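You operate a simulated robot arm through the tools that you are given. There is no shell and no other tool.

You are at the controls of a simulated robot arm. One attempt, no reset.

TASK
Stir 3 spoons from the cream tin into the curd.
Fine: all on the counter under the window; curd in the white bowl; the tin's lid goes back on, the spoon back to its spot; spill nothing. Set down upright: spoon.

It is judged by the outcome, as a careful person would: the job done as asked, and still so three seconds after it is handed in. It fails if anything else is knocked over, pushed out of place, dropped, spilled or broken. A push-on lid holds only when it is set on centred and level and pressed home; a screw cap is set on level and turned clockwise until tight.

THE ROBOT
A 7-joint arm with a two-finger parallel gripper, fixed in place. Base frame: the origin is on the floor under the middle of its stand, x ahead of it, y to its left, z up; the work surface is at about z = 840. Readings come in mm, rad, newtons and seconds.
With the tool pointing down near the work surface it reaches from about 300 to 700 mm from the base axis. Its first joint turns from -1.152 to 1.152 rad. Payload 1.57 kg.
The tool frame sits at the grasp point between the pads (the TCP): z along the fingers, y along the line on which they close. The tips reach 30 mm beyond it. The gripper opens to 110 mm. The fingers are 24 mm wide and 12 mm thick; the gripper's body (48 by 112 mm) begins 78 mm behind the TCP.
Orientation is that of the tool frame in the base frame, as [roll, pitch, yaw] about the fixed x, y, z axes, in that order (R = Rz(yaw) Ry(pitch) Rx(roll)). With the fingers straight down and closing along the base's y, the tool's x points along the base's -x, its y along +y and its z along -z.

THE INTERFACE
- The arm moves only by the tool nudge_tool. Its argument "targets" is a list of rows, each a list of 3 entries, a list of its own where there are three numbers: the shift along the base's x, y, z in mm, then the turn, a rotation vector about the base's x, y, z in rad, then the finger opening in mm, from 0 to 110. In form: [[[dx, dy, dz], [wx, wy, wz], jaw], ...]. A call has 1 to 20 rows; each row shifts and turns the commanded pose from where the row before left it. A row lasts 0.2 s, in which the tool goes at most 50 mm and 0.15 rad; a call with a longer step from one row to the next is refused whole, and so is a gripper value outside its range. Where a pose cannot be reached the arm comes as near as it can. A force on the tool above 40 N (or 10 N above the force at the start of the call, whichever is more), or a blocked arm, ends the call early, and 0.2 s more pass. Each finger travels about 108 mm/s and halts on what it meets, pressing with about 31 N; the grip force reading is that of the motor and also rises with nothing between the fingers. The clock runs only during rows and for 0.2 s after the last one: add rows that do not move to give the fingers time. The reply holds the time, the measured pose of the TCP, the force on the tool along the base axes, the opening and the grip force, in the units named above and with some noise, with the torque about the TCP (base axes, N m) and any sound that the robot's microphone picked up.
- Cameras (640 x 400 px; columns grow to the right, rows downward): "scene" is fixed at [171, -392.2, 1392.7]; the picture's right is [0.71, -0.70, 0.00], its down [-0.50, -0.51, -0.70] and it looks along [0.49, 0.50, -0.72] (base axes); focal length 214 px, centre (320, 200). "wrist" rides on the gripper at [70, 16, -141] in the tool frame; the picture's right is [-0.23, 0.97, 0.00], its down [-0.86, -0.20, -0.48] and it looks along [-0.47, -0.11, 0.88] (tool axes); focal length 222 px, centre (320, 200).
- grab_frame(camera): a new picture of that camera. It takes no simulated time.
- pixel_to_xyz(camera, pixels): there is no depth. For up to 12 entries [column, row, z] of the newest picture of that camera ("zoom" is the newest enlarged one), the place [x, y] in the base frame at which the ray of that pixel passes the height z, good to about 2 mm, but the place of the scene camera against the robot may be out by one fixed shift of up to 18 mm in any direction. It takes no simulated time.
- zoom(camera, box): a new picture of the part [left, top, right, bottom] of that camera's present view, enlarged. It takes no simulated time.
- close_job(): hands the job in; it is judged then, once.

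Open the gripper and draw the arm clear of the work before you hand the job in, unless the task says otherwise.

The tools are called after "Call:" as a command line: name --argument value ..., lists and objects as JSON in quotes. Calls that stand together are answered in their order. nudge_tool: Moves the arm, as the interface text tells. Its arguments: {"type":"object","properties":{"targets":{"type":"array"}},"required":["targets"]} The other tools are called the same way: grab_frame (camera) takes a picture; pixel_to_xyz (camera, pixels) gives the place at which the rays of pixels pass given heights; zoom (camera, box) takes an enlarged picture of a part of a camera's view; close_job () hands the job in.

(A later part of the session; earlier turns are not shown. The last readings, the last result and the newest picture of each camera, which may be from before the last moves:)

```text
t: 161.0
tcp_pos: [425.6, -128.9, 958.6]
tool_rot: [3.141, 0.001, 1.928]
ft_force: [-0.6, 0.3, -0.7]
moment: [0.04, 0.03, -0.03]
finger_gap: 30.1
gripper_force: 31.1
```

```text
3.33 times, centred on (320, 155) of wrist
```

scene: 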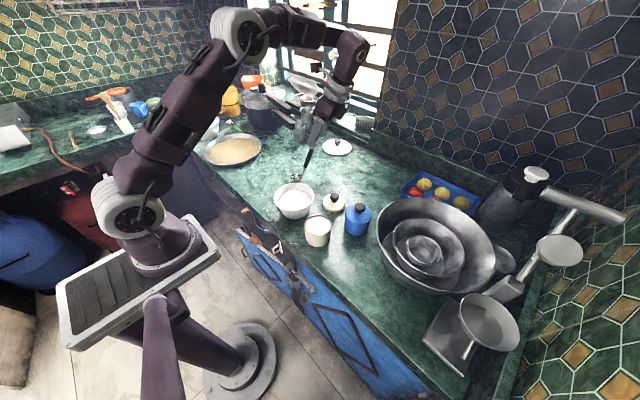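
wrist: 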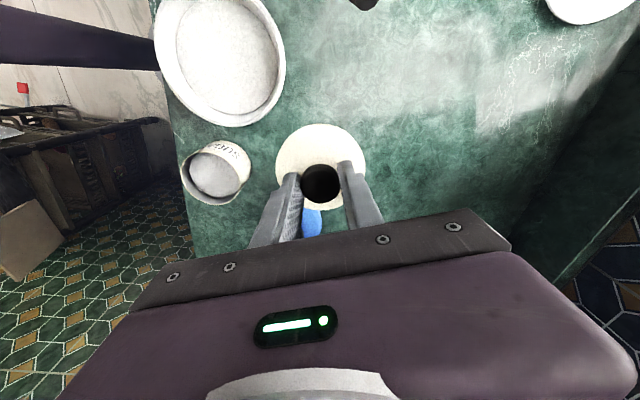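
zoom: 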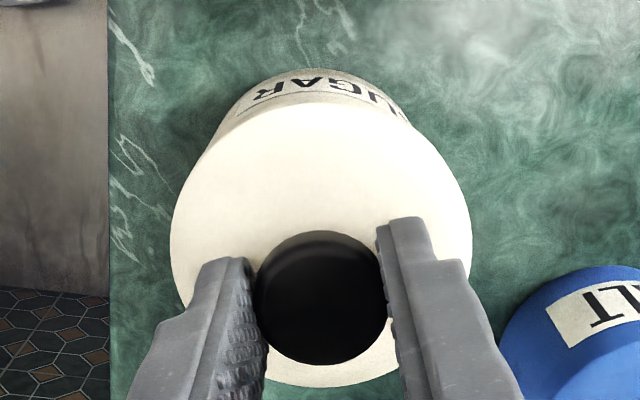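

The tin stays put and stands upright; the wide dark gap at its front confirms the lid is too far from the camera. I'll raise the lid clear and measure the tin's rim exactly.

Call:
nudge_tool --targets '[[[0, 0, 20], [0, 0, 0], 20], [[0, 0, 30], [0, 0, 0], 20], [[0, 0, 30], [0, 0, 0], 20], [[0, 0, 20], [0, 0, 0], 20], [[0, 0, 0], [0, 0, 0], 20]]'

Call:
zoom --camera "scene" --box '[302, 212, 334, 234]'

Call:
zoom --camera "scene" --box '[300, 205, 340, 250]'

Call:
zoom --camera "wrist" --box '[240, 75, 400, 195]'

```text
t: 162.2
tcp_pos: [425.5, -128.9, 1056.6]
tool_rot: [-3.141, 0.0, 1.929]
ft_force: [0.1, 0.1, 0.1]
moment: [0.0, -0.01, -0.02]
finger_gap: 30.0
gripper_force: 31.5
```

```text
16.00 times, centred on (318, 223) of scene
```

zoom: 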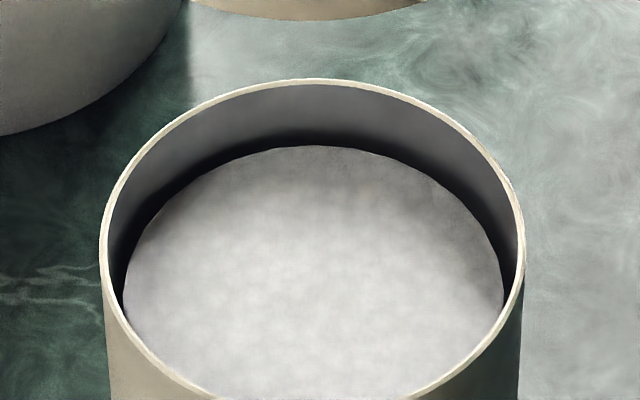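

```text
8.89 times, centred on (320, 228) of scene
```

zoom: 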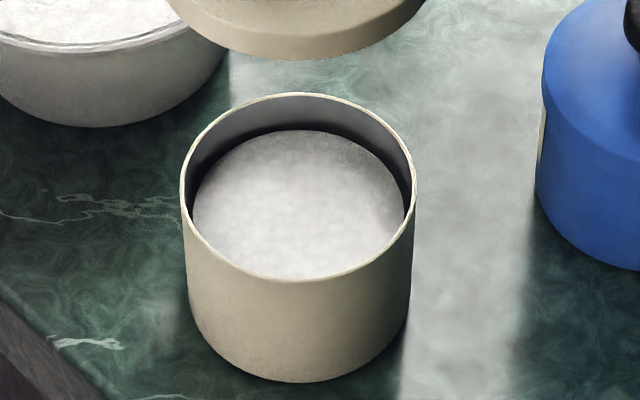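

```text
3.33 times, centred on (320, 135) of wrist
```

zoom: 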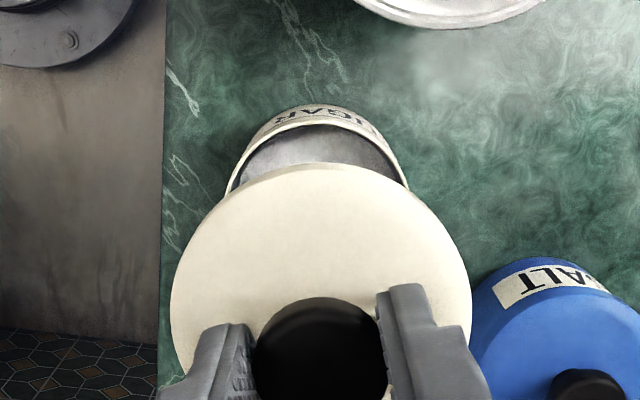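

The rim now spans columns 99–525 with its top at row 78, against 107–529 and 66 at the start: the tin has slid about (-2.9,-1.4) mm. So the lid belongs at TCP about (423.1,-131.6); I'll shift there and take a few readings to average out the noise.

Call:
nudge_tool --targets '[[[-2.4, -2.7, -20], [0, 0, 0], 20], [[0, 0, -20], [0, 0, 0], 20], [[0, 0, 0], [0, 0, 0], 20]]'

Call:
nudge_tool --targets '[[[0, 0, 0], [0, 0, 0], 20]]'

Call:
nudge_tool --targets '[[[0, 0, 0], [0, 0, 0], 20]]'

Call:
nudge_tool --targets '[[[0, 0, 0], [0, 0, 0], 20]]'

Call:
zoom --camera "scene" --box '[300, 205, 340, 250]'

Call:
zoom --camera "wrist" --box '[240, 75, 400, 195]'

```text
t: 163.0
tcp_pos: [424.4, -133.0, 1017.4]
tool_rot: [3.141, -0.002, 1.928]
ft_force: [0.8, -0.2, -0.4]
moment: [0.01, -0.02, 0.0]
finger_gap: 29.9
gripper_force: 31.8
```

```text
t: 163.4
tcp_pos: [422.2, -134.6, 1017.1]
tool_rot: [-3.14, -0.001, 1.928]
ft_force: [-0.5, -0.5, -0.9]
moment: [-0.05, -0.02, 0.02]
finger_gap: 30.1
gripper_force: 31.2
```

```text
t: 163.8
tcp_pos: [424.6, -133.2, 1017.5]
tool_rot: [-3.141, -0.001, 1.927]
ft_force: [-0.5, -0.1, -0.5]
moment: [-0.02, 0.01, 0.01]
finger_gap: 30.1
gripper_force: 31.3
```

```text
t: 164.2
tcp_pos: [424.2, -133.2, 1016.8]
tool_rot: [3.141, -0.001, 1.928]
ft_force: [0.5, -0.1, 0.0]
moment: [0.0, -0.03, -0.01]
finger_gap: 29.8
gripper_force: 31.2
```

```text
8.89 times, centred on (320, 228) of scene
```

zoom: 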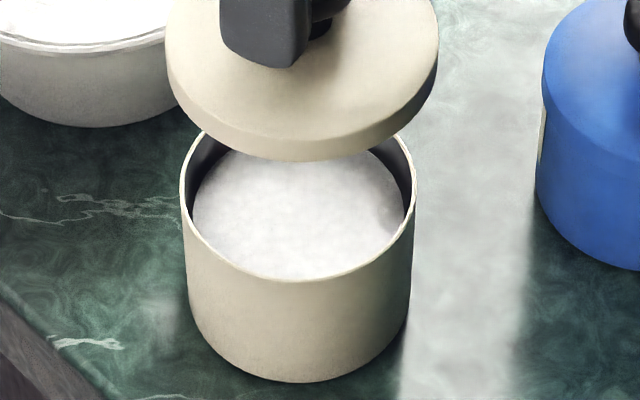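

```text
3.33 times, centred on (320, 135) of wrist
```

zoom: 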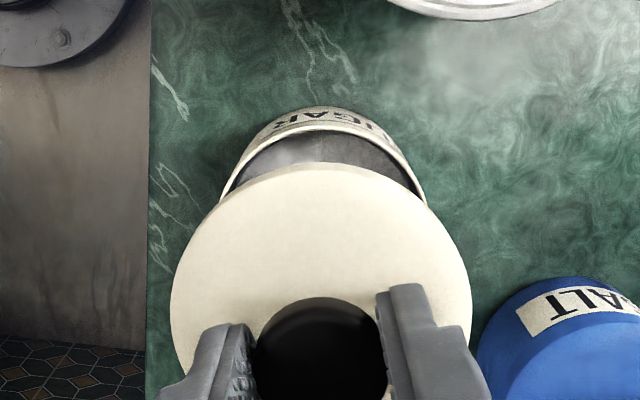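

The averaged reading is (423.9,-133.5,1017). I'll zoom on the visible arc of the tin's rim and the lid's edge together to fit both circles in the same frame.

Call:
zoom --camera "wrist" --box '[270, 100, 374, 165]'

```text
6.15 times, centred on (322, 132) of wrist
```

zoom: 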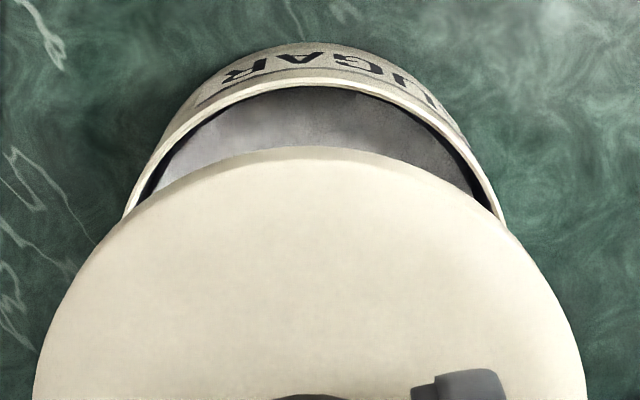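

Rim points run through (140,185), (200,115), (305,80), (410,103), (480,165); lid-edge points through (60,300), (150,197), (300,147), (450,185), (550,270). I'll intersect both sets at their heights.

Call:
pixel_to_xyz --camera "zoom" --pixels '[[140, 185, 897], [165, 148, 897], [200, 115, 897], [305, 80, 897], [410, 103, 897], [450, 130, 897], [480, 165, 897], [60, 300, 974], [150, 197, 974], [300, 147, 974], [450, 185, 974], [550, 270, 974]]'

```text
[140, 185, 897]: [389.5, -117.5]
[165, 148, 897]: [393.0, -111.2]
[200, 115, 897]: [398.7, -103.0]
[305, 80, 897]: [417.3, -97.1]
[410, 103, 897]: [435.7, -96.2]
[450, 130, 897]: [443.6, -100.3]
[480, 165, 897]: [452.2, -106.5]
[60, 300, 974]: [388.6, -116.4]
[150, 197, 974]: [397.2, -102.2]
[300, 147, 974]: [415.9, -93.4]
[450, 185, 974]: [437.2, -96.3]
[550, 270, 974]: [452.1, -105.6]
```

Both fits give the lid's centre at about (423.3,-133.9) and the tin's at about (423.6,-131.0); the scene view agrees (2.2 mm in its right direction). I'll shift (-0.4,+2.5) and lower to just above the rim.

Call:
nudge_tool --targets '[[[-0.4, 2.5, 0], [0, 0, 0], 20], [[0, 0, -20], [0, 0, 0], 20], [[0, 0, -20], [0, 0, 0], 20], [[0, 0, -15], [0, 0, 0], 20], [[0, 0, -6], [0, 0, 0], 20], [[0, 0, 0], [0, 0, 0], 20]]'

Call:
nudge_tool --targets '[[[0, 0, 0], [0, 0, 0], 20]]'

Call:
nudge_tool --targets '[[[0, 0, 0], [0, 0, 0], 20]]'

Call:
zoom --camera "scene" --box '[300, 205, 340, 250]'

Call:
zoom --camera "scene" --box '[302, 225, 334, 245]'

Call:
zoom --camera "wrist" --box '[285, 105, 365, 155]'

```text
t: 165.6
tcp_pos: [423.4, -131.6, 955.0]
tool_rot: [3.141, 0.0, 1.929]
ft_force: [1.2, -0.7, -0.7]
moment: [0.02, 0.04, 0.03]
finger_gap: 29.7
gripper_force: 31.0
```

```text
t: 166.0
tcp_pos: [424.0, -131.3, 954.9]
tool_rot: [-3.14, 0.0, 1.929]
ft_force: [-0.6, -0.4, 0.0]
moment: [0.0, 0.02, 0.0]
finger_gap: 29.8
gripper_force: 30.7
```

```text
t: 166.4
tcp_pos: [424.4, -130.6, 956.6]
tool_rot: [-3.141, 0.001, 1.929]
ft_force: [1.0, -0.5, -0.3]
moment: [0.03, -0.01, 0.0]
finger_gap: 30.0
gripper_force: 30.3
```

```text
8.89 times, centred on (320, 228) of scene
```

zoom: 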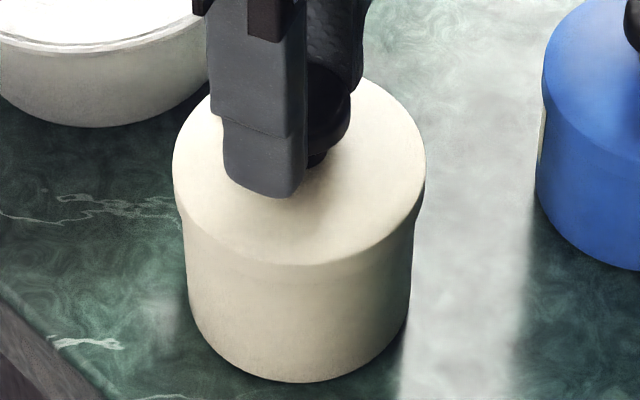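

```text
16.00 times, centred on (318, 235) of scene
```

zoom: 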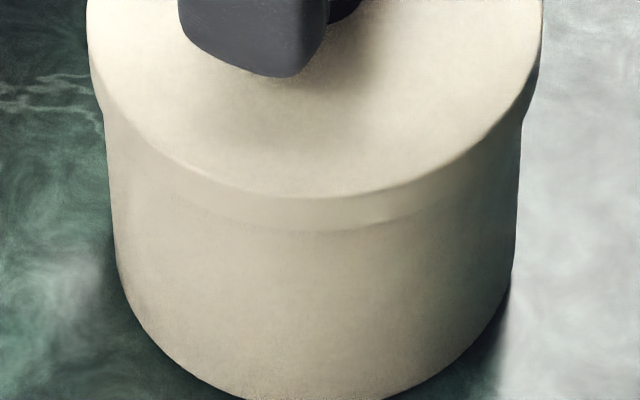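

```text
8.00 times, centred on (325, 130) of wrist
```

zoom: 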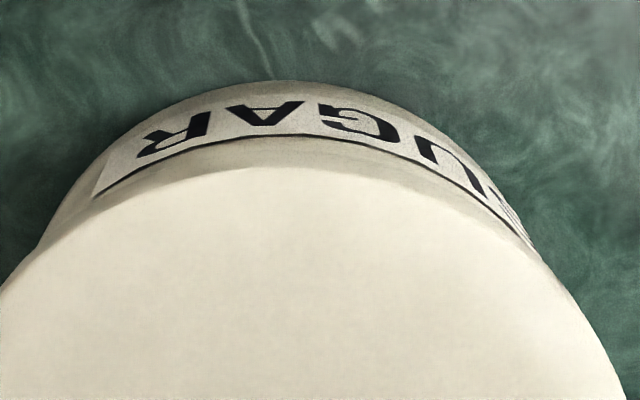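

The skirt now shows an even band at the front with no gap. The scene still shows the lid about 0.6 mm right of the tin's axis, so I'll shift (-0.6,0) and lower in 1 mm steps.

Call:
nudge_tool --targets '[[[-0.6, 0, 0], [0, 0, 0], 20], [[0, 0, -2], [0, 0, 0], 20], [[0, 0, -2], [0, 0, 0], 20], [[0, 0, -1.5], [0, 0, 0], 20], [[0, 0, 0], [0, 0, 0], 20]]'

Call:
nudge_tool --targets '[[[0, 0, 0], [0, 0, 0], 20]]'

Call:
zoom --camera "scene" --box '[302, 218, 334, 238]'

Call:
zoom --camera "scene" --box '[300, 205, 340, 250]'

```text
t: 167.6
tcp_pos: [422.4, -129.8, 951.0]
tool_rot: [3.141, 0.0, 1.929]
ft_force: [0.7, -0.6, -0.7]
moment: [0.0, 0.01, 0.0]
finger_gap: 29.9
gripper_force: 31.0
```

```text
t: 168.0
tcp_pos: [422.0, -130.5, 951.0]
tool_rot: [-3.141, -0.001, 1.929]
ft_force: [-0.4, 0.3, -0.5]
moment: [0.01, 0.03, -0.02]
finger_gap: 29.8
gripper_force: 30.8
```

```text
16.00 times, centred on (318, 228) of scene
```

zoom: 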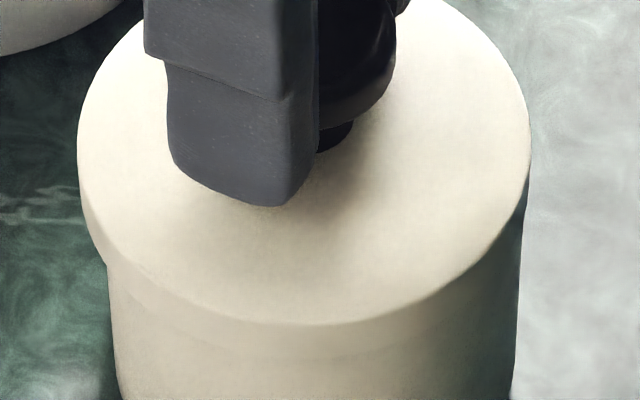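

```text
8.89 times, centred on (320, 228) of scene
```

zoom: 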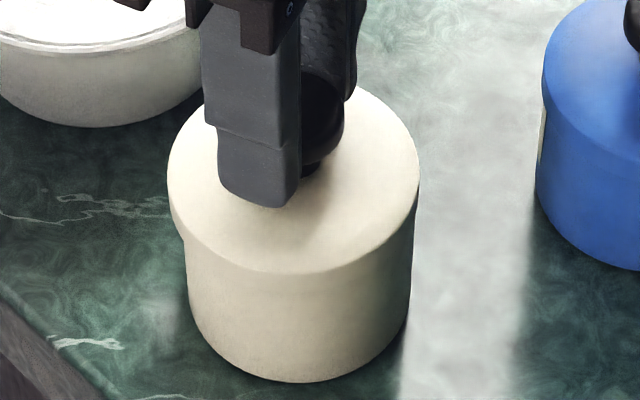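

That move overshot: the lid is now about 1.3 mm left of the tin's axis (16x: 77–531), and the readings agree (422.2,-130.2). I'll correct by (+0.9,-0.9) and check again at this height.

Call:
nudge_tool --targets '[[[0.9, -0.9, 0], [0, 0, 0], 20], [[0, 0, 0], [0, 0, 0], 20]]'

Call:
nudge_tool --targets '[[[0, 0, 0], [0, 0, 0], 20]]'

Call:
nudge_tool --targets '[[[0, 0, 0], [0, 0, 0], 20]]'

Call:
zoom --camera "scene" --box '[302, 218, 334, 238]'

Call:
zoom --camera "wrist" --box '[285, 105, 365, 155]'

```text
t: 168.6
tcp_pos: [423.3, -130.3, 950.6]
tool_rot: [-3.14, 0.0, 1.928]
ft_force: [0.1, 0.0, -0.7]
moment: [0.04, 0.0, 0.0]
finger_gap: 29.8
gripper_force: 30.8
```

```text
t: 169.0
tcp_pos: [423.3, -131.8, 951.6]
tool_rot: [3.141, 0.001, 1.927]
ft_force: [0.2, -0.7, -0.5]
moment: [0.01, -0.01, 0.04]
finger_gap: 29.7
gripper_force: 31.5
```

```text
t: 169.4
tcp_pos: [422.8, -130.5, 951.7]
tool_rot: [3.141, 0.001, 1.929]
ft_force: [0.9, -0.5, -0.4]
moment: [-0.01, 0.04, 0.0]
finger_gap: 29.7
gripper_force: 31.0
```

```text
16.00 times, centred on (318, 228) of scene
```

zoom: 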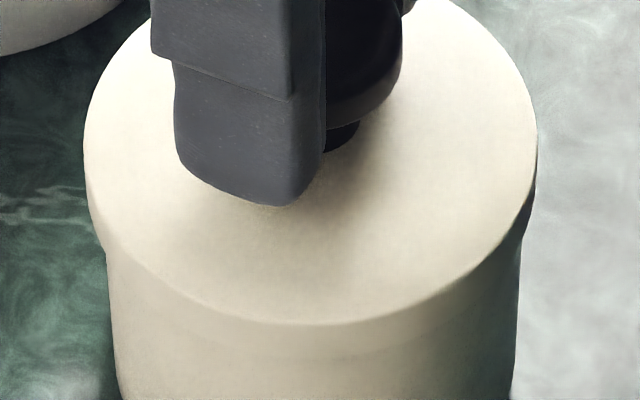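

```text
8.00 times, centred on (325, 130) of wrist
```

zoom: 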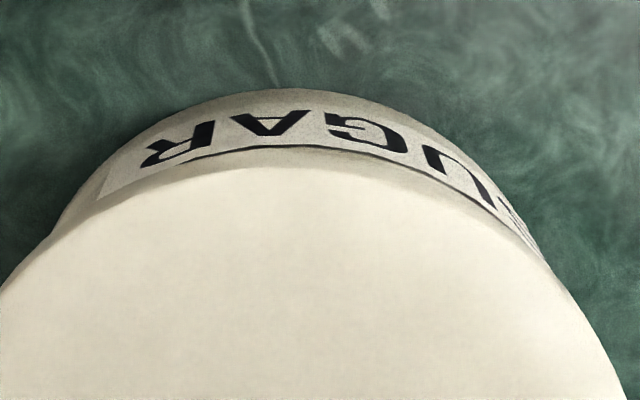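

The lid is now within half a millimetre of the tin's axis (lid 83–537, tin 107–520). I'll lower it in 0.8 mm steps and stop at the first resistance.

Call:
nudge_tool --targets '[[[0, 0, -1], [0, 0, 0], 20], [[0, 0, -1], [0, 0, 0], 20], [[0, 0, -1], [0, 0, 0], 20], [[0, 0, 0], [0, 0, 0], 20]]'

Call:
zoom --camera "scene" --box '[302, 218, 334, 238]'

```text
t: 170.4
tcp_pos: [423.0, -130.8, 949.5]
tool_rot: [-3.141, 0.001, 1.929]
ft_force: [0.1, 0.7, -0.4]
moment: [0.02, 0.0, 0.01]
finger_gap: 29.7
gripper_force: 31.0
```

```text
16.00 times, centred on (318, 228) of scene
```

zoom: 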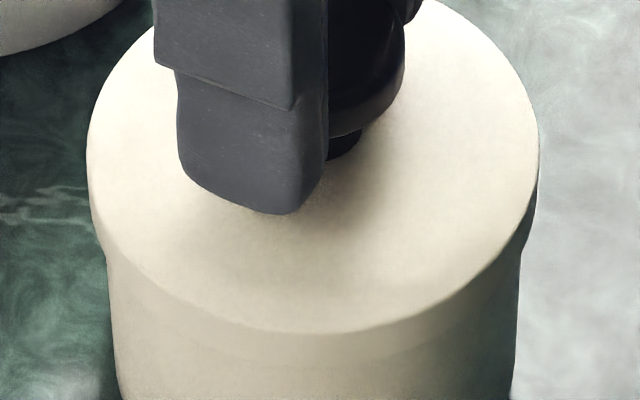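

Now perfectly in line (lid 86–539, tin centre 313), no force yet. I continue down.

Call:
nudge_tool --targets '[[[0, 0, -1], [0, 0, 0], 20], [[0, 0, -1], [0, 0, 0], 20], [[0, 0, 0], [0, 0, 0], 20]]'

Call:
zoom --camera "scene" --box '[302, 218, 334, 238]'

```text
t: 171.2
tcp_pos: [423.0, -130.6, 947.2]
tool_rot: [3.141, 0.0, 1.928]
ft_force: [0.3, 0.2, -0.7]
moment: [0.01, 0.0, -0.02]
finger_gap: 29.7
gripper_force: 30.6
```

```text
16.00 times, centred on (318, 228) of scene
```

zoom: 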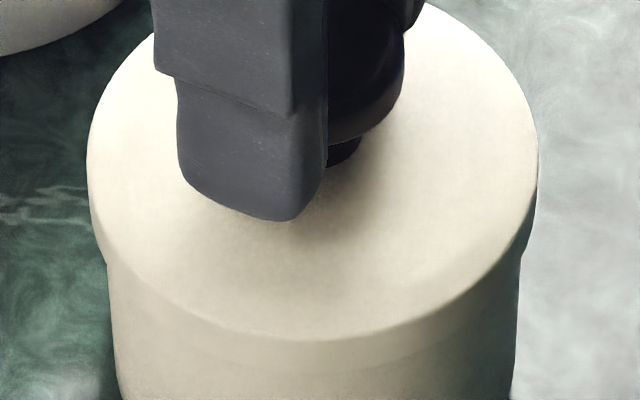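

Call:
nudge_tool --targets '[[[0, 0, -1], [0, 0, 0], 20], [[0, 0, -1], [0, 0, 0], 20], [[0, 0, 0], [0, 0, 0], 20]]'

Call:
zoom --camera "scene" --box '[302, 218, 334, 238]'

```text
t: 172.0
tcp_pos: [423.4, -131.4, 944.4]
tool_rot: [3.138, -0.001, 1.929]
ft_force: [3.0, 11.6, 27.8]
moment: [0.3, -0.11, -0.05]
finger_gap: 30.0
gripper_force: 30.6
heard: snap
```

```text
16.00 times, centred on (318, 228) of scene
```

zoom: 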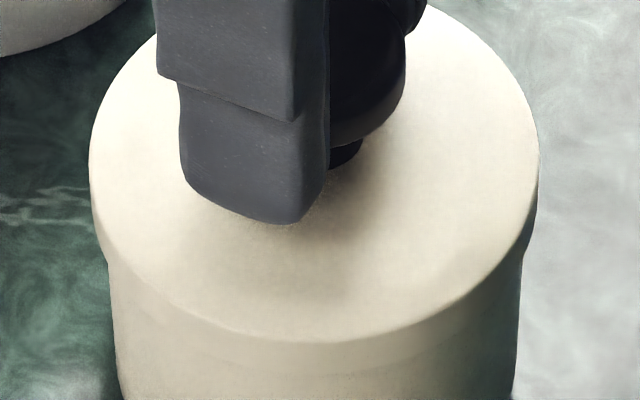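

Snap: the lid went home at z 944.4 with 28 N. This time I won't lift; I'll simply open the fingers where they are, so nothing pulls on the lid.

Call:
nudge_tool --targets '[[[0, 0, 0], [0, 0, 0], 31], [[0, 0, 0], [0, 0, 0], 34], [[0, 0, 0], [0, 0, 0], 40], [[0, 0, 0], [0, 0, 0], 48], [[0, 0, 0], [0, 0, 0], 58], [[0, 0, 0], [0, 0, 0], 60]]'

Call:
zoom --camera "scene" --box '[302, 218, 334, 238]'

Call:
zoom --camera "wrist" --box '[240, 95, 400, 215]'

```text
t: 173.4
tcp_pos: [422.6, -131.4, 945.2]
tool_rot: [-3.14, -0.002, 1.929]
ft_force: [0.7, 0.2, 0.5]
moment: [-0.02, -0.03, -0.01]
finger_gap: 59.8
gripper_force: 0.1
```

```text
16.00 times, centred on (318, 228) of scene
```

zoom: 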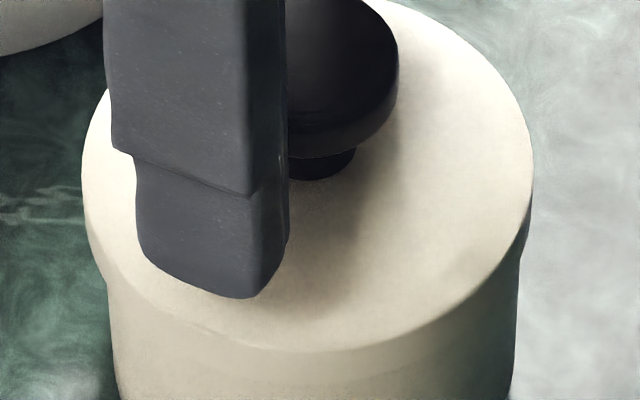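

```text
3.33 times, centred on (320, 155) of wrist
```

zoom: 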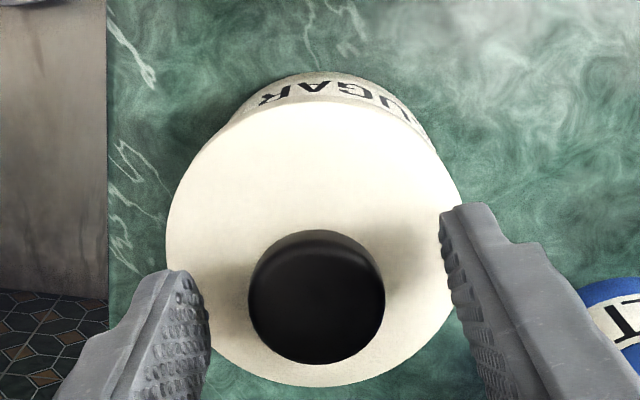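

The fingers are open with no further snap, and the lid settled by about a millimetre onto the tin. I'll go straight up and inspect it.

Call:
nudge_tool --targets '[[[0, 0, 10], [0, 0, 0], 60], [[0, 0, 25], [0, 0, 0], 60], [[0, 0, 35], [0, 0, 0], 60], [[0, 0, 40], [0, 0, 0], 60], [[0, 0, 0], [0, 0, 0], 60]]'

Call:
zoom --camera "scene" --box '[300, 205, 340, 250]'

Call:
zoom --camera "wrist" --box '[280, 95, 368, 175]'

```text
t: 174.6
tcp_pos: [424.4, -128.1, 1052.6]
tool_rot: [-3.141, 0.0, 1.929]
ft_force: [0.3, 0.2, 0.4]
moment: [0.01, -0.01, -0.03]
finger_gap: 59.8
gripper_force: 0.0
```

```text
8.89 times, centred on (320, 228) of scene
```

zoom: 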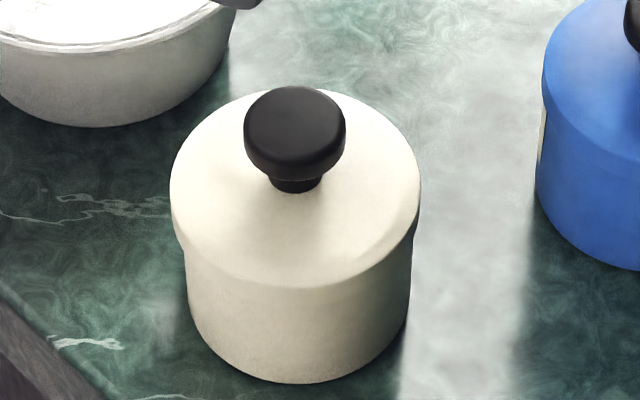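

```text
5.00 times, centred on (324, 135) of wrist
```

zoom: 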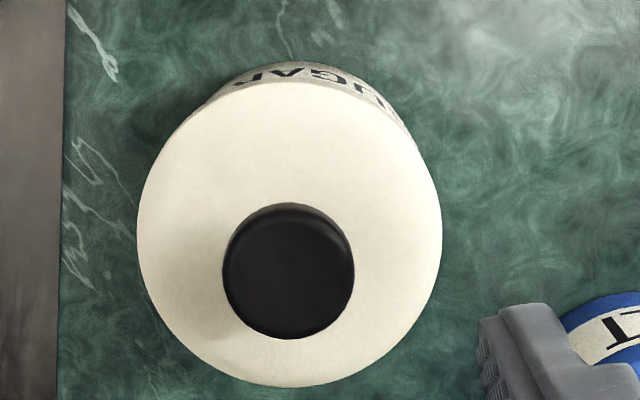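

From above I want to know whether the lid is concentric with the tin. I'll fit the lid's edge and the base's arc from this wrist zoom.

Call:
pixel_to_xyz --camera "zoom" --pixels '[[137, 235, 901], [443, 235, 901], [290, 80, 901], [290, 387, 901], [288, 270, 935], [222, 270, 935], [354, 270, 935], [215, 97, 841], [250, 74, 841], [300, 61, 841], [350, 70, 841], [390, 97, 841]]'

Call:
zoom --camera "wrist" --box '[295, 95, 359, 135]'

```text
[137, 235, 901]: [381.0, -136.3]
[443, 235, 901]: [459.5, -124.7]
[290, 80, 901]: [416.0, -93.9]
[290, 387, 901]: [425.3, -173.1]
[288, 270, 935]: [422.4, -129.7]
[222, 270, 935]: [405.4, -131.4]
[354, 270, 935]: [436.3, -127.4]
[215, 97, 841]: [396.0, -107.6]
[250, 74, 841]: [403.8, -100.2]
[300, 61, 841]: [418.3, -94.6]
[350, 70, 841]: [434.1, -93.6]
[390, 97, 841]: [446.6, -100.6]
```

```text
10.00 times, centred on (327, 115) of wrist
```

zoom: 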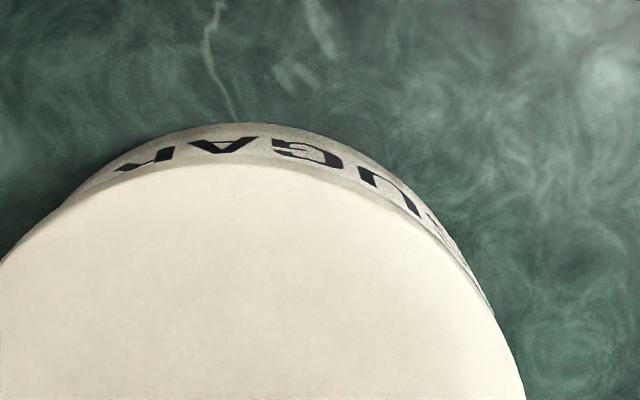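

The fits suggest the lid sits about 3–5 mm off the tin's axis toward the robot. I'll zoom in on the junction in the scene to see whether the skirt is down over the rim and level.

Call:
zoom --camera "scene" --box '[302, 225, 334, 245]'

Call:
zoom --camera "scene" --box '[302, 210, 334, 230]'

Call:
zoom --camera "scene" --box '[343, 195, 375, 240]'

```text
16.00 times, centred on (318, 235) of scene
```

zoom: 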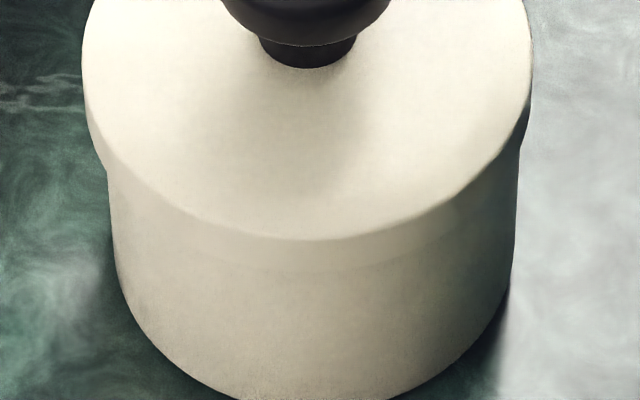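

```text
16.00 times, centred on (318, 220) of scene
```

zoom: 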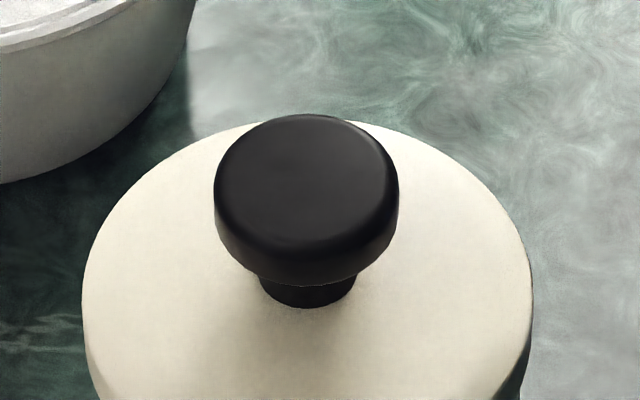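

```text
8.89 times, centred on (359, 218) of scene
```

zoom: 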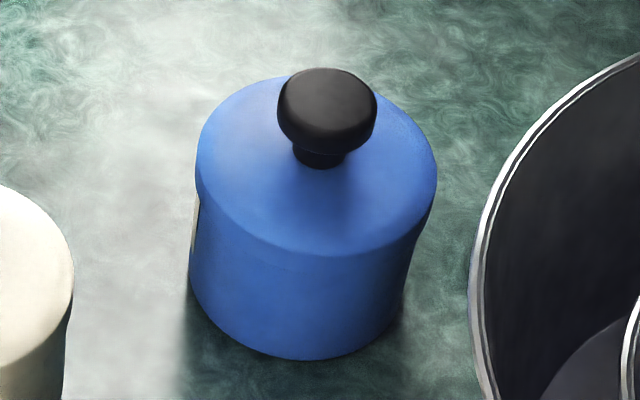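

The lid looks level, with its skirt down over the rim all round, though it has about 1–1.5 mm of side play. To make sure it is home, I'll close the fingers and press straight down on the knob's centre, near (421.3,-131.4), first coming to just above it.

Call:
nudge_tool --targets '[[[-1.5, -1.6, 0], [0, 0, 0], 40], [[-1.6, -1.7, 0], [0, 0, 0], 20], [[0, 0, 0], [0, 0, 0], 0], [[0, 0, -25], [0, 0, 0], 0], [[0, 0, -25], [0, 0, 0], 0], [[0, 0, -20], [0, 0, 0], 0], [[0, 0, 0], [0, 0, 0], 0]]'

Call:
nudge_tool --targets '[[[0, 0, 0], [0, 0, 0], 0]]'

Call:
zoom --camera "scene" --box '[300, 200, 340, 250]'

Call:
zoom --camera "wrist" --box '[260, 95, 380, 215]'

```text
t: 176.2
tcp_pos: [419.9, -135.5, 984.9]
tool_rot: [3.141, -0.001, 1.927]
ft_force: [-0.4, 0.2, 0.0]
moment: [0.06, -0.01, -0.03]
finger_gap: 0.0
gripper_force: 21.1
```

```text
t: 176.6
tcp_pos: [420.8, -135.0, 984.3]
tool_rot: [3.141, 0.001, 1.928]
ft_force: [0.0, -0.2, -0.4]
moment: [-0.02, -0.03, 0.02]
finger_gap: 0.0
gripper_force: 21.0
```

```text
8.00 times, centred on (320, 225) of scene
```

zoom: 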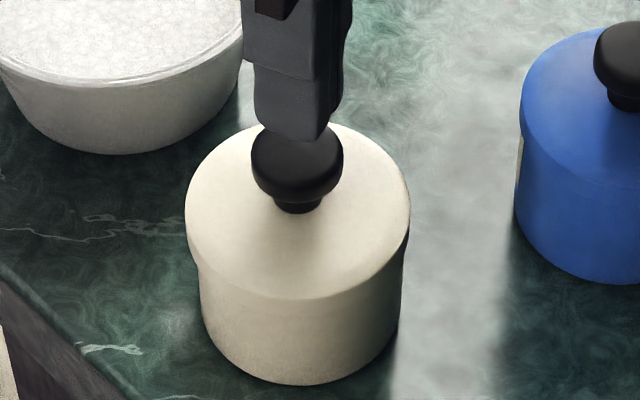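

```text
3.33 times, centred on (320, 155) of wrist
```

zoom: 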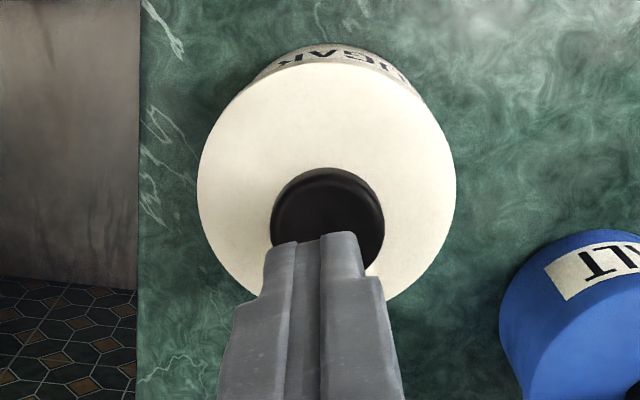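

The reading is (420.4,-135.2), so the closed tips would land about 3.5 mm off the knob's centre. I'll shift (-0.2,+3.4) and check again.

Call:
nudge_tool --targets '[[[-0.2, 3.4, 0], [0, 0, 0], 0], [[0, 0, -8], [0, 0, 0], 0], [[0, 0, 0], [0, 0, 0], 0]]'

Call:
nudge_tool --targets '[[[0, 0, 0], [0, 0, 0], 0]]'

Call:
zoom --camera "scene" --box '[300, 200, 340, 250]'

Call:
zoom --camera "wrist" --box '[260, 95, 380, 215]'

```text
t: 177.4
tcp_pos: [419.0, -131.6, 977.9]
tool_rot: [3.141, 0.0, 1.928]
ft_force: [0.0, -0.9, 0.0]
moment: [0.0, -0.02, 0.0]
finger_gap: 0.0
gripper_force: 21.4
```

```text
t: 177.8
tcp_pos: [420.0, -132.4, 977.0]
tool_rot: [-3.141, 0.001, 1.929]
ft_force: [-1.2, -0.6, -0.1]
moment: [0.02, 0.0, 0.0]
finger_gap: 0.1
gripper_force: 20.5
```

```text
8.00 times, centred on (320, 225) of scene
```

zoom: 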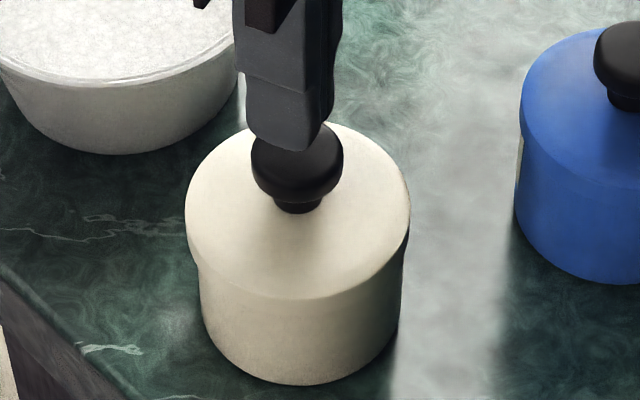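

```text
3.33 times, centred on (320, 155) of wrist
```

zoom: 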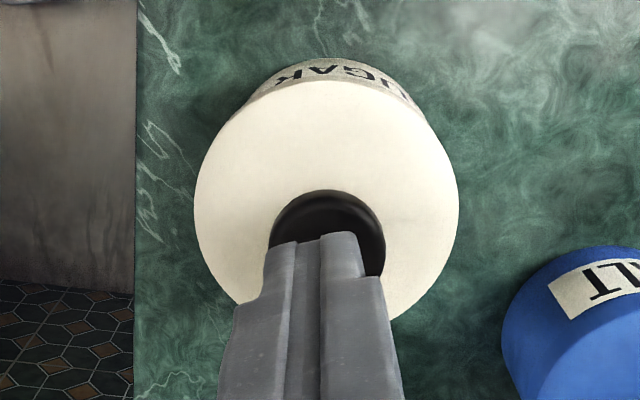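

The tips are now about 12 mm above the knob; I'll zoom in on the scene to check their sideways alignment with it.

Call:
zoom --camera "scene" --box '[302, 205, 332, 227]'

```text
16.00 times, centred on (317, 216) of scene
```

zoom: 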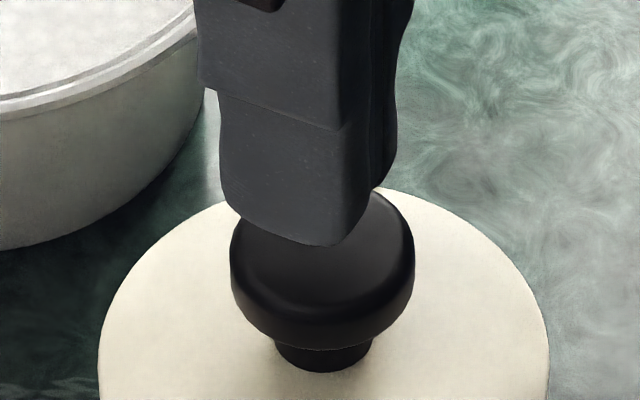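

The tips will land within a few millimetres of the knob's centre, well inside the tin's rim, which is fine for a straight push. I'll lower to contact in small steps.

Call:
nudge_tool --targets '[[[1, -0.5, -4], [0, 0, 0], 0], [[0, 0, -3], [0, 0, 0], 0], [[0, 0, -2], [0, 0, 0], 0], [[0, 0, 0], [0, 0, 0], 0]]'

Call:
zoom --camera "scene" --box '[302, 205, 332, 227]'

```text
t: 178.8
tcp_pos: [421.0, -132.9, 967.5]
tool_rot: [3.142, 0.001, 1.928]
ft_force: [0.5, 0.2, 0.0]
moment: [0.01, -0.02, 0.0]
finger_gap: 0.2
gripper_force: 21.2
```

```text
16.00 times, centred on (317, 216) of scene
```

zoom: 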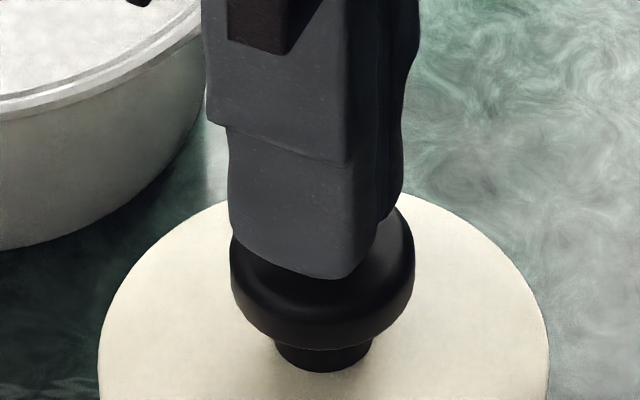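

The tips are over the knob (228–403 against 230–415). I go on in 1 mm steps to contact.

Call:
nudge_tool --targets '[[[0, 0, -1], [0, 0, 0], 0], [[0, 0, -1], [0, 0, 0], 0], [[0, 0, -1], [0, 0, 0], 0], [[0, 0, 0], [0, 0, 0], 0]]'

```text
t: 179.8
tcp_pos: [420.1, -132.6, 965.0]
tool_rot: [3.141, 0.001, 1.927]
ft_force: [0.4, 0.3, 0.6]
moment: [-0.01, 0.0, 0.0]
finger_gap: 0.0
gripper_force: 21.4
```

Call:
nudge_tool --targets '[[[0, 0, -0.8], [0, 0, 0], 0], [[0, 0, -0.8], [0, 0, 0], 0], [[0, 0, 0], [0, 0, 0], 0]]'

```text
t: 180.6
tcp_pos: [420.5, -132.4, 964.2]
tool_rot: [-3.141, 0.0, 1.928]
ft_force: [-2.5, -1.8, 11.1]
moment: [-0.07, 0.07, -0.01]
finger_gap: 0.2
gripper_force: 21.2
```

Contact on the knob at z 964 with 11 N and little sideways force. I press further, to about 30 N.

Call:
nudge_tool --targets '[[[0, 0, -0.6], [0, 0, 0], 0], [[0, 0, -0.5], [0, 0, 0], 0], [[0, 0, 0], [0, 0, 0], 0]]'

Call:
zoom --camera "scene" --box '[300, 205, 340, 250]'

```text
t: 181.4
tcp_pos: [419.8, -130.7, 963.0]
tool_rot: [3.137, 0.002, 1.929]
ft_force: [-3.8, 1.0, 16.0]
moment: [0.07, 0.13, 0.02]
finger_gap: 0.2
gripper_force: 21.0
stopped in row 3: the force on the tool passed its limit at 41 N (the readings are from after the stop); the commanded pose is now the measured one
```

```text
8.89 times, centred on (320, 228) of scene
```

zoom: 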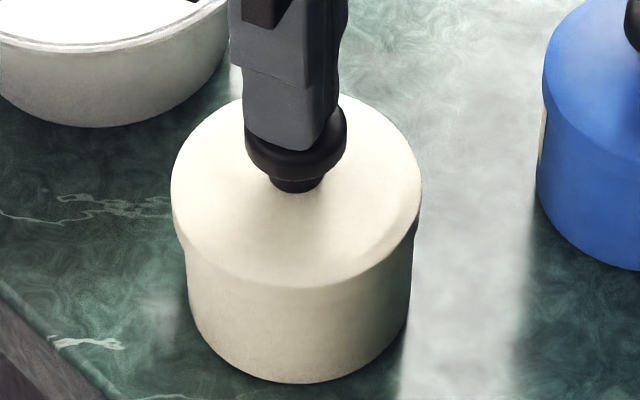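

The push reached 41 N with the lid not moving and no new snap, so it is bottomed on the tin. I'll lift the closed fingers straight off and look at the lid from all sides.

Call:
nudge_tool --targets '[[[0, 0, 3], [0, 0, 0], 0], [[0, 0, 15], [0, 0, 0], 0], [[0, 0, 35], [0, 0, 0], 0], [[0, 0, 40], [0, 0, 0], 0], [[0, 0, 40], [0, 0, 0], 0], [[-15, 40, 0], [0, 0, 0], 0], [[-15, 40, 0], [0, 0, 0], 0], [[-10, 40, 0], [0, 0, 0], 0], [[0, 0, 0], [0, 0, 0], 0]]'

Call:
zoom --camera "scene" --box '[302, 205, 334, 250]'

Call:
zoom --camera "scene" --box '[302, 230, 334, 250]'

Call:
zoom --camera "scene" --box '[342, 218, 374, 238]'

Call:
grab_frame --camera "wrist"

```text
t: 183.4
tcp_pos: [382.1, -12.5, 1096.2]
tool_rot: [3.14, 0.003, 1.931]
ft_force: [0.4, 0.8, -0.6]
moment: [0.02, 0.0, 0.02]
finger_gap: 0.1
gripper_force: 21.5
```

```text
8.89 times, centred on (318, 228) of scene
```

zoom: 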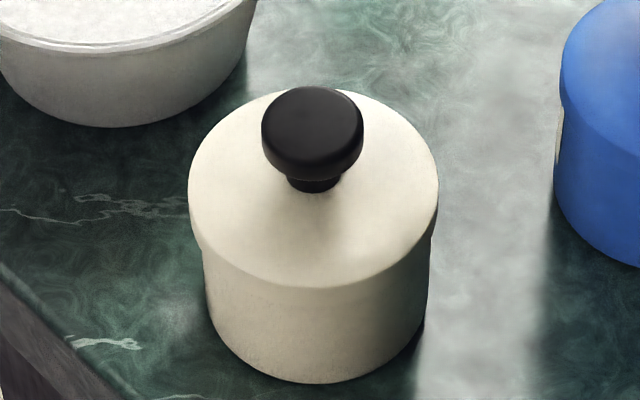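

```text
16.00 times, centred on (318, 240) of scene
```

zoom: 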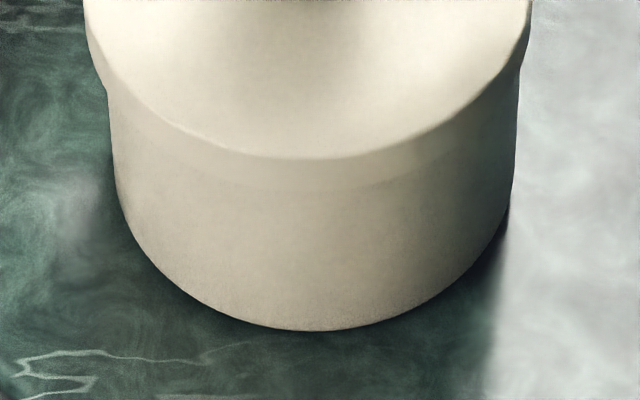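

```text
16.00 times, centred on (358, 228) of scene
```

zoom: 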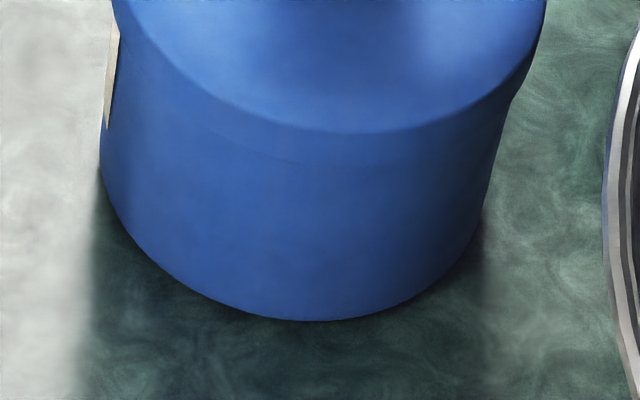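

```text
taken
```

wrist: 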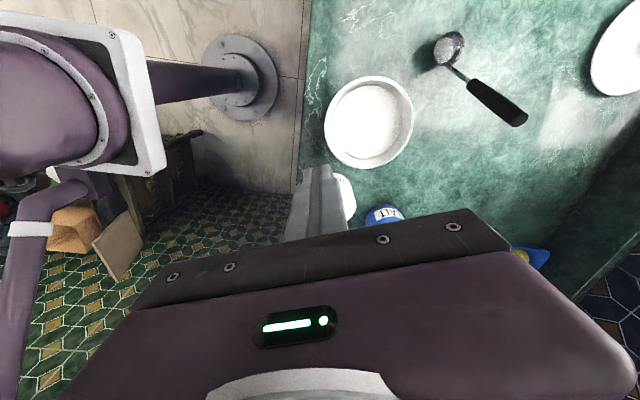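

The lid sits level on the tin, its skirt down all round, and the knob is centred on it. Now I'll check the counter for spilled grains and the bowl and dipper.

Call:
zoom --camera "scene" --box '[260, 170, 350, 255]'

Call:
zoom --camera "scene" --box '[270, 135, 370, 215]'

Call:
zoom --camera "wrist" --box '[300, 15, 540, 215]'

```text
4.71 times, centred on (305, 212) of scene
```

zoom: 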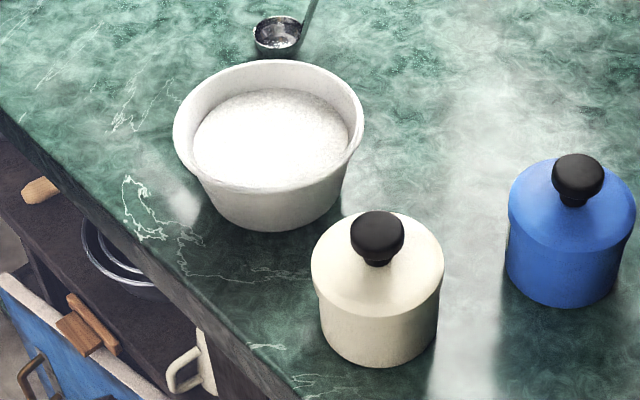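

```text
5.00 times, centred on (320, 175) of scene
```

zoom: 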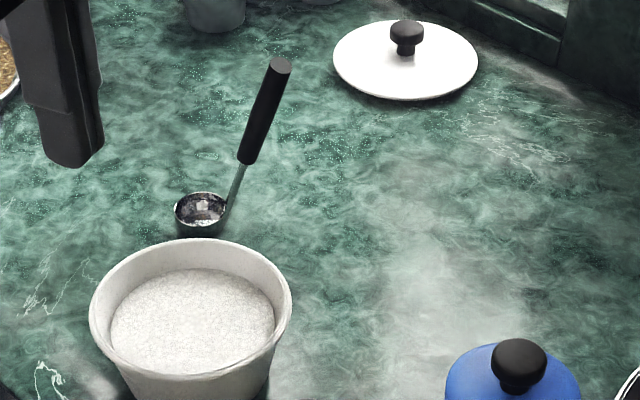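

```text
2.00 times, centred on (420, 115) of wrist
```

zoom: 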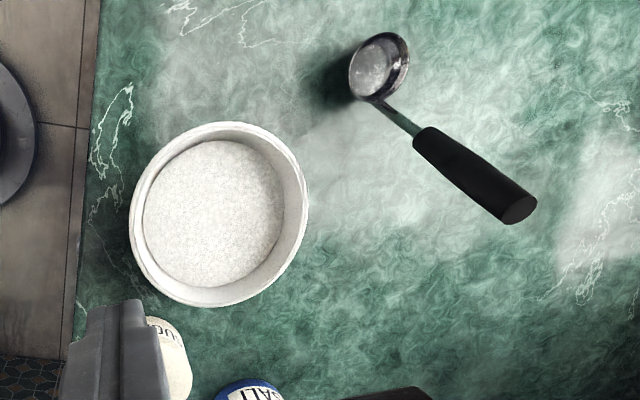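

No grains are on the counter and everything stands in place. To double-check the lid, I'll return to the earlier viewing pose (349.7,-73.5,1115), opening the gripper, and compare it with the picture taken before the lid was ever touched.

Call:
nudge_tool --targets '[[[-3.6, -6.8, 2.2], [0, 0, 0.1348], 20], [[-3.6, -6.8, 2.2], [0, 0, 0.1348], 40], [[-3.6, -6.8, 2.2], [0, 0, 0.1348], 60], [[-3.6, -6.8, 2.2], [0, 0, 0.1348], 80], [[-3.6, -6.8, 2.2], [0, 0, 0.1348], 100], [[-3.6, -6.8, 2.2], [0, 0, 0.1348], 110], [[-3.6, -6.8, 2.2], [0, 0, 0.1348], 110], [[-3.6, -6.8, 2.2], [0, 0, 0.1348], 110], [[-3.6, -6.6, 1.6], [0, 0, 0.1348], 110], [[0, 0, 0], [0, 0, 0], 110]]'

Call:
zoom --camera "wrist" --box '[240, 130, 430, 250]'

Call:
zoom --camera "wrist" --box '[265, 145, 329, 205]'

```text
t: 185.6
tcp_pos: [350.3, -73.1, 1116.3]
tool_rot: [3.14, 0.001, -3.141]
ft_force: [-0.3, -0.5, 0.6]
moment: [-0.01, -0.02, -0.01]
finger_gap: 110.0
gripper_force: 0.0
```

```text
3.33 times, centred on (335, 190) of wrist
```

zoom: 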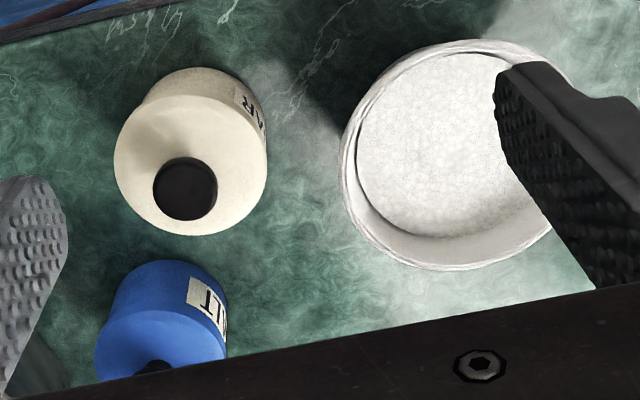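

```text
6.67 times, centred on (297, 175) of wrist
```

zoom: 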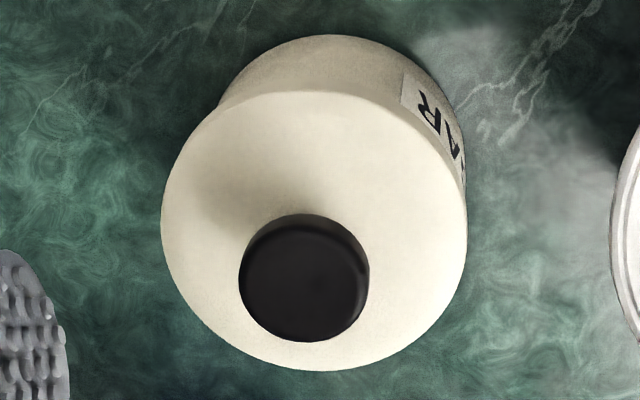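

The viewing pose is reproduced exactly (bowl and blue tin coincide). As the blue tin has the same shape and an untouched lid, I'll view it from the equivalent pose, shifted by about (100,-48), and compare how lid and base line up on each.

Call:
nudge_tool --targets '[[[25, -12, 0], [0, 0, 0], 110], [[25, -12, 0], [0, 0, 0], 110], [[25, -12, 0], [0, 0, 0], 110], [[25, -12, 0], [0, 0, 0], 110], [[0, 0, 0], [0, 0, 0], 110]]'

Call:
zoom --camera "wrist" --box '[265, 145, 329, 205]'

Call:
grab_frame --camera "wrist"

```text
t: 186.8
tcp_pos: [447.8, -121.6, 1117.2]
tool_rot: [3.139, 0.001, -3.141]
ft_force: [0.0, -0.1, -0.8]
moment: [0.02, 0.02, -0.01]
finger_gap: 110.1
gripper_force: 0.0
```

```text
6.67 times, centred on (297, 175) of wrist
```

zoom: 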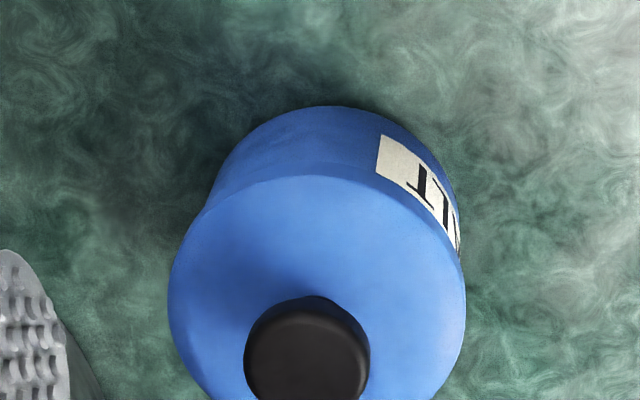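

```text
taken
```

wrist: 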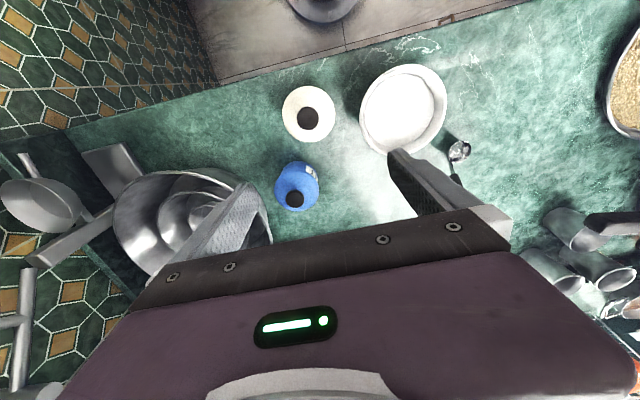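

The blue tin appears about 80 zoom px lower than the cream one did, so I'll move another 21 mm in x to see it under the same angle.

Call:
nudge_tool --targets '[[[21, 1, 0], [0, 0, 0], 110], [[0, 0, 0], [0, 0, 0], 110]]'

Call:
zoom --camera "wrist" --box '[265, 145, 329, 205]'

```text
t: 187.4
tcp_pos: [470.8, -118.1, 1116.4]
tool_rot: [3.138, 0.001, 3.14]
ft_force: [0.8, 0.0, -0.2]
moment: [0.03, 0.0, 0.02]
finger_gap: 110.0
gripper_force: 0.2
```

```text
6.67 times, centred on (297, 175) of wrist
```

zoom: 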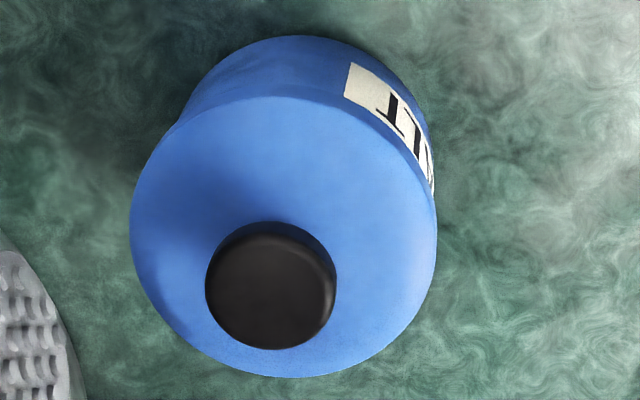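

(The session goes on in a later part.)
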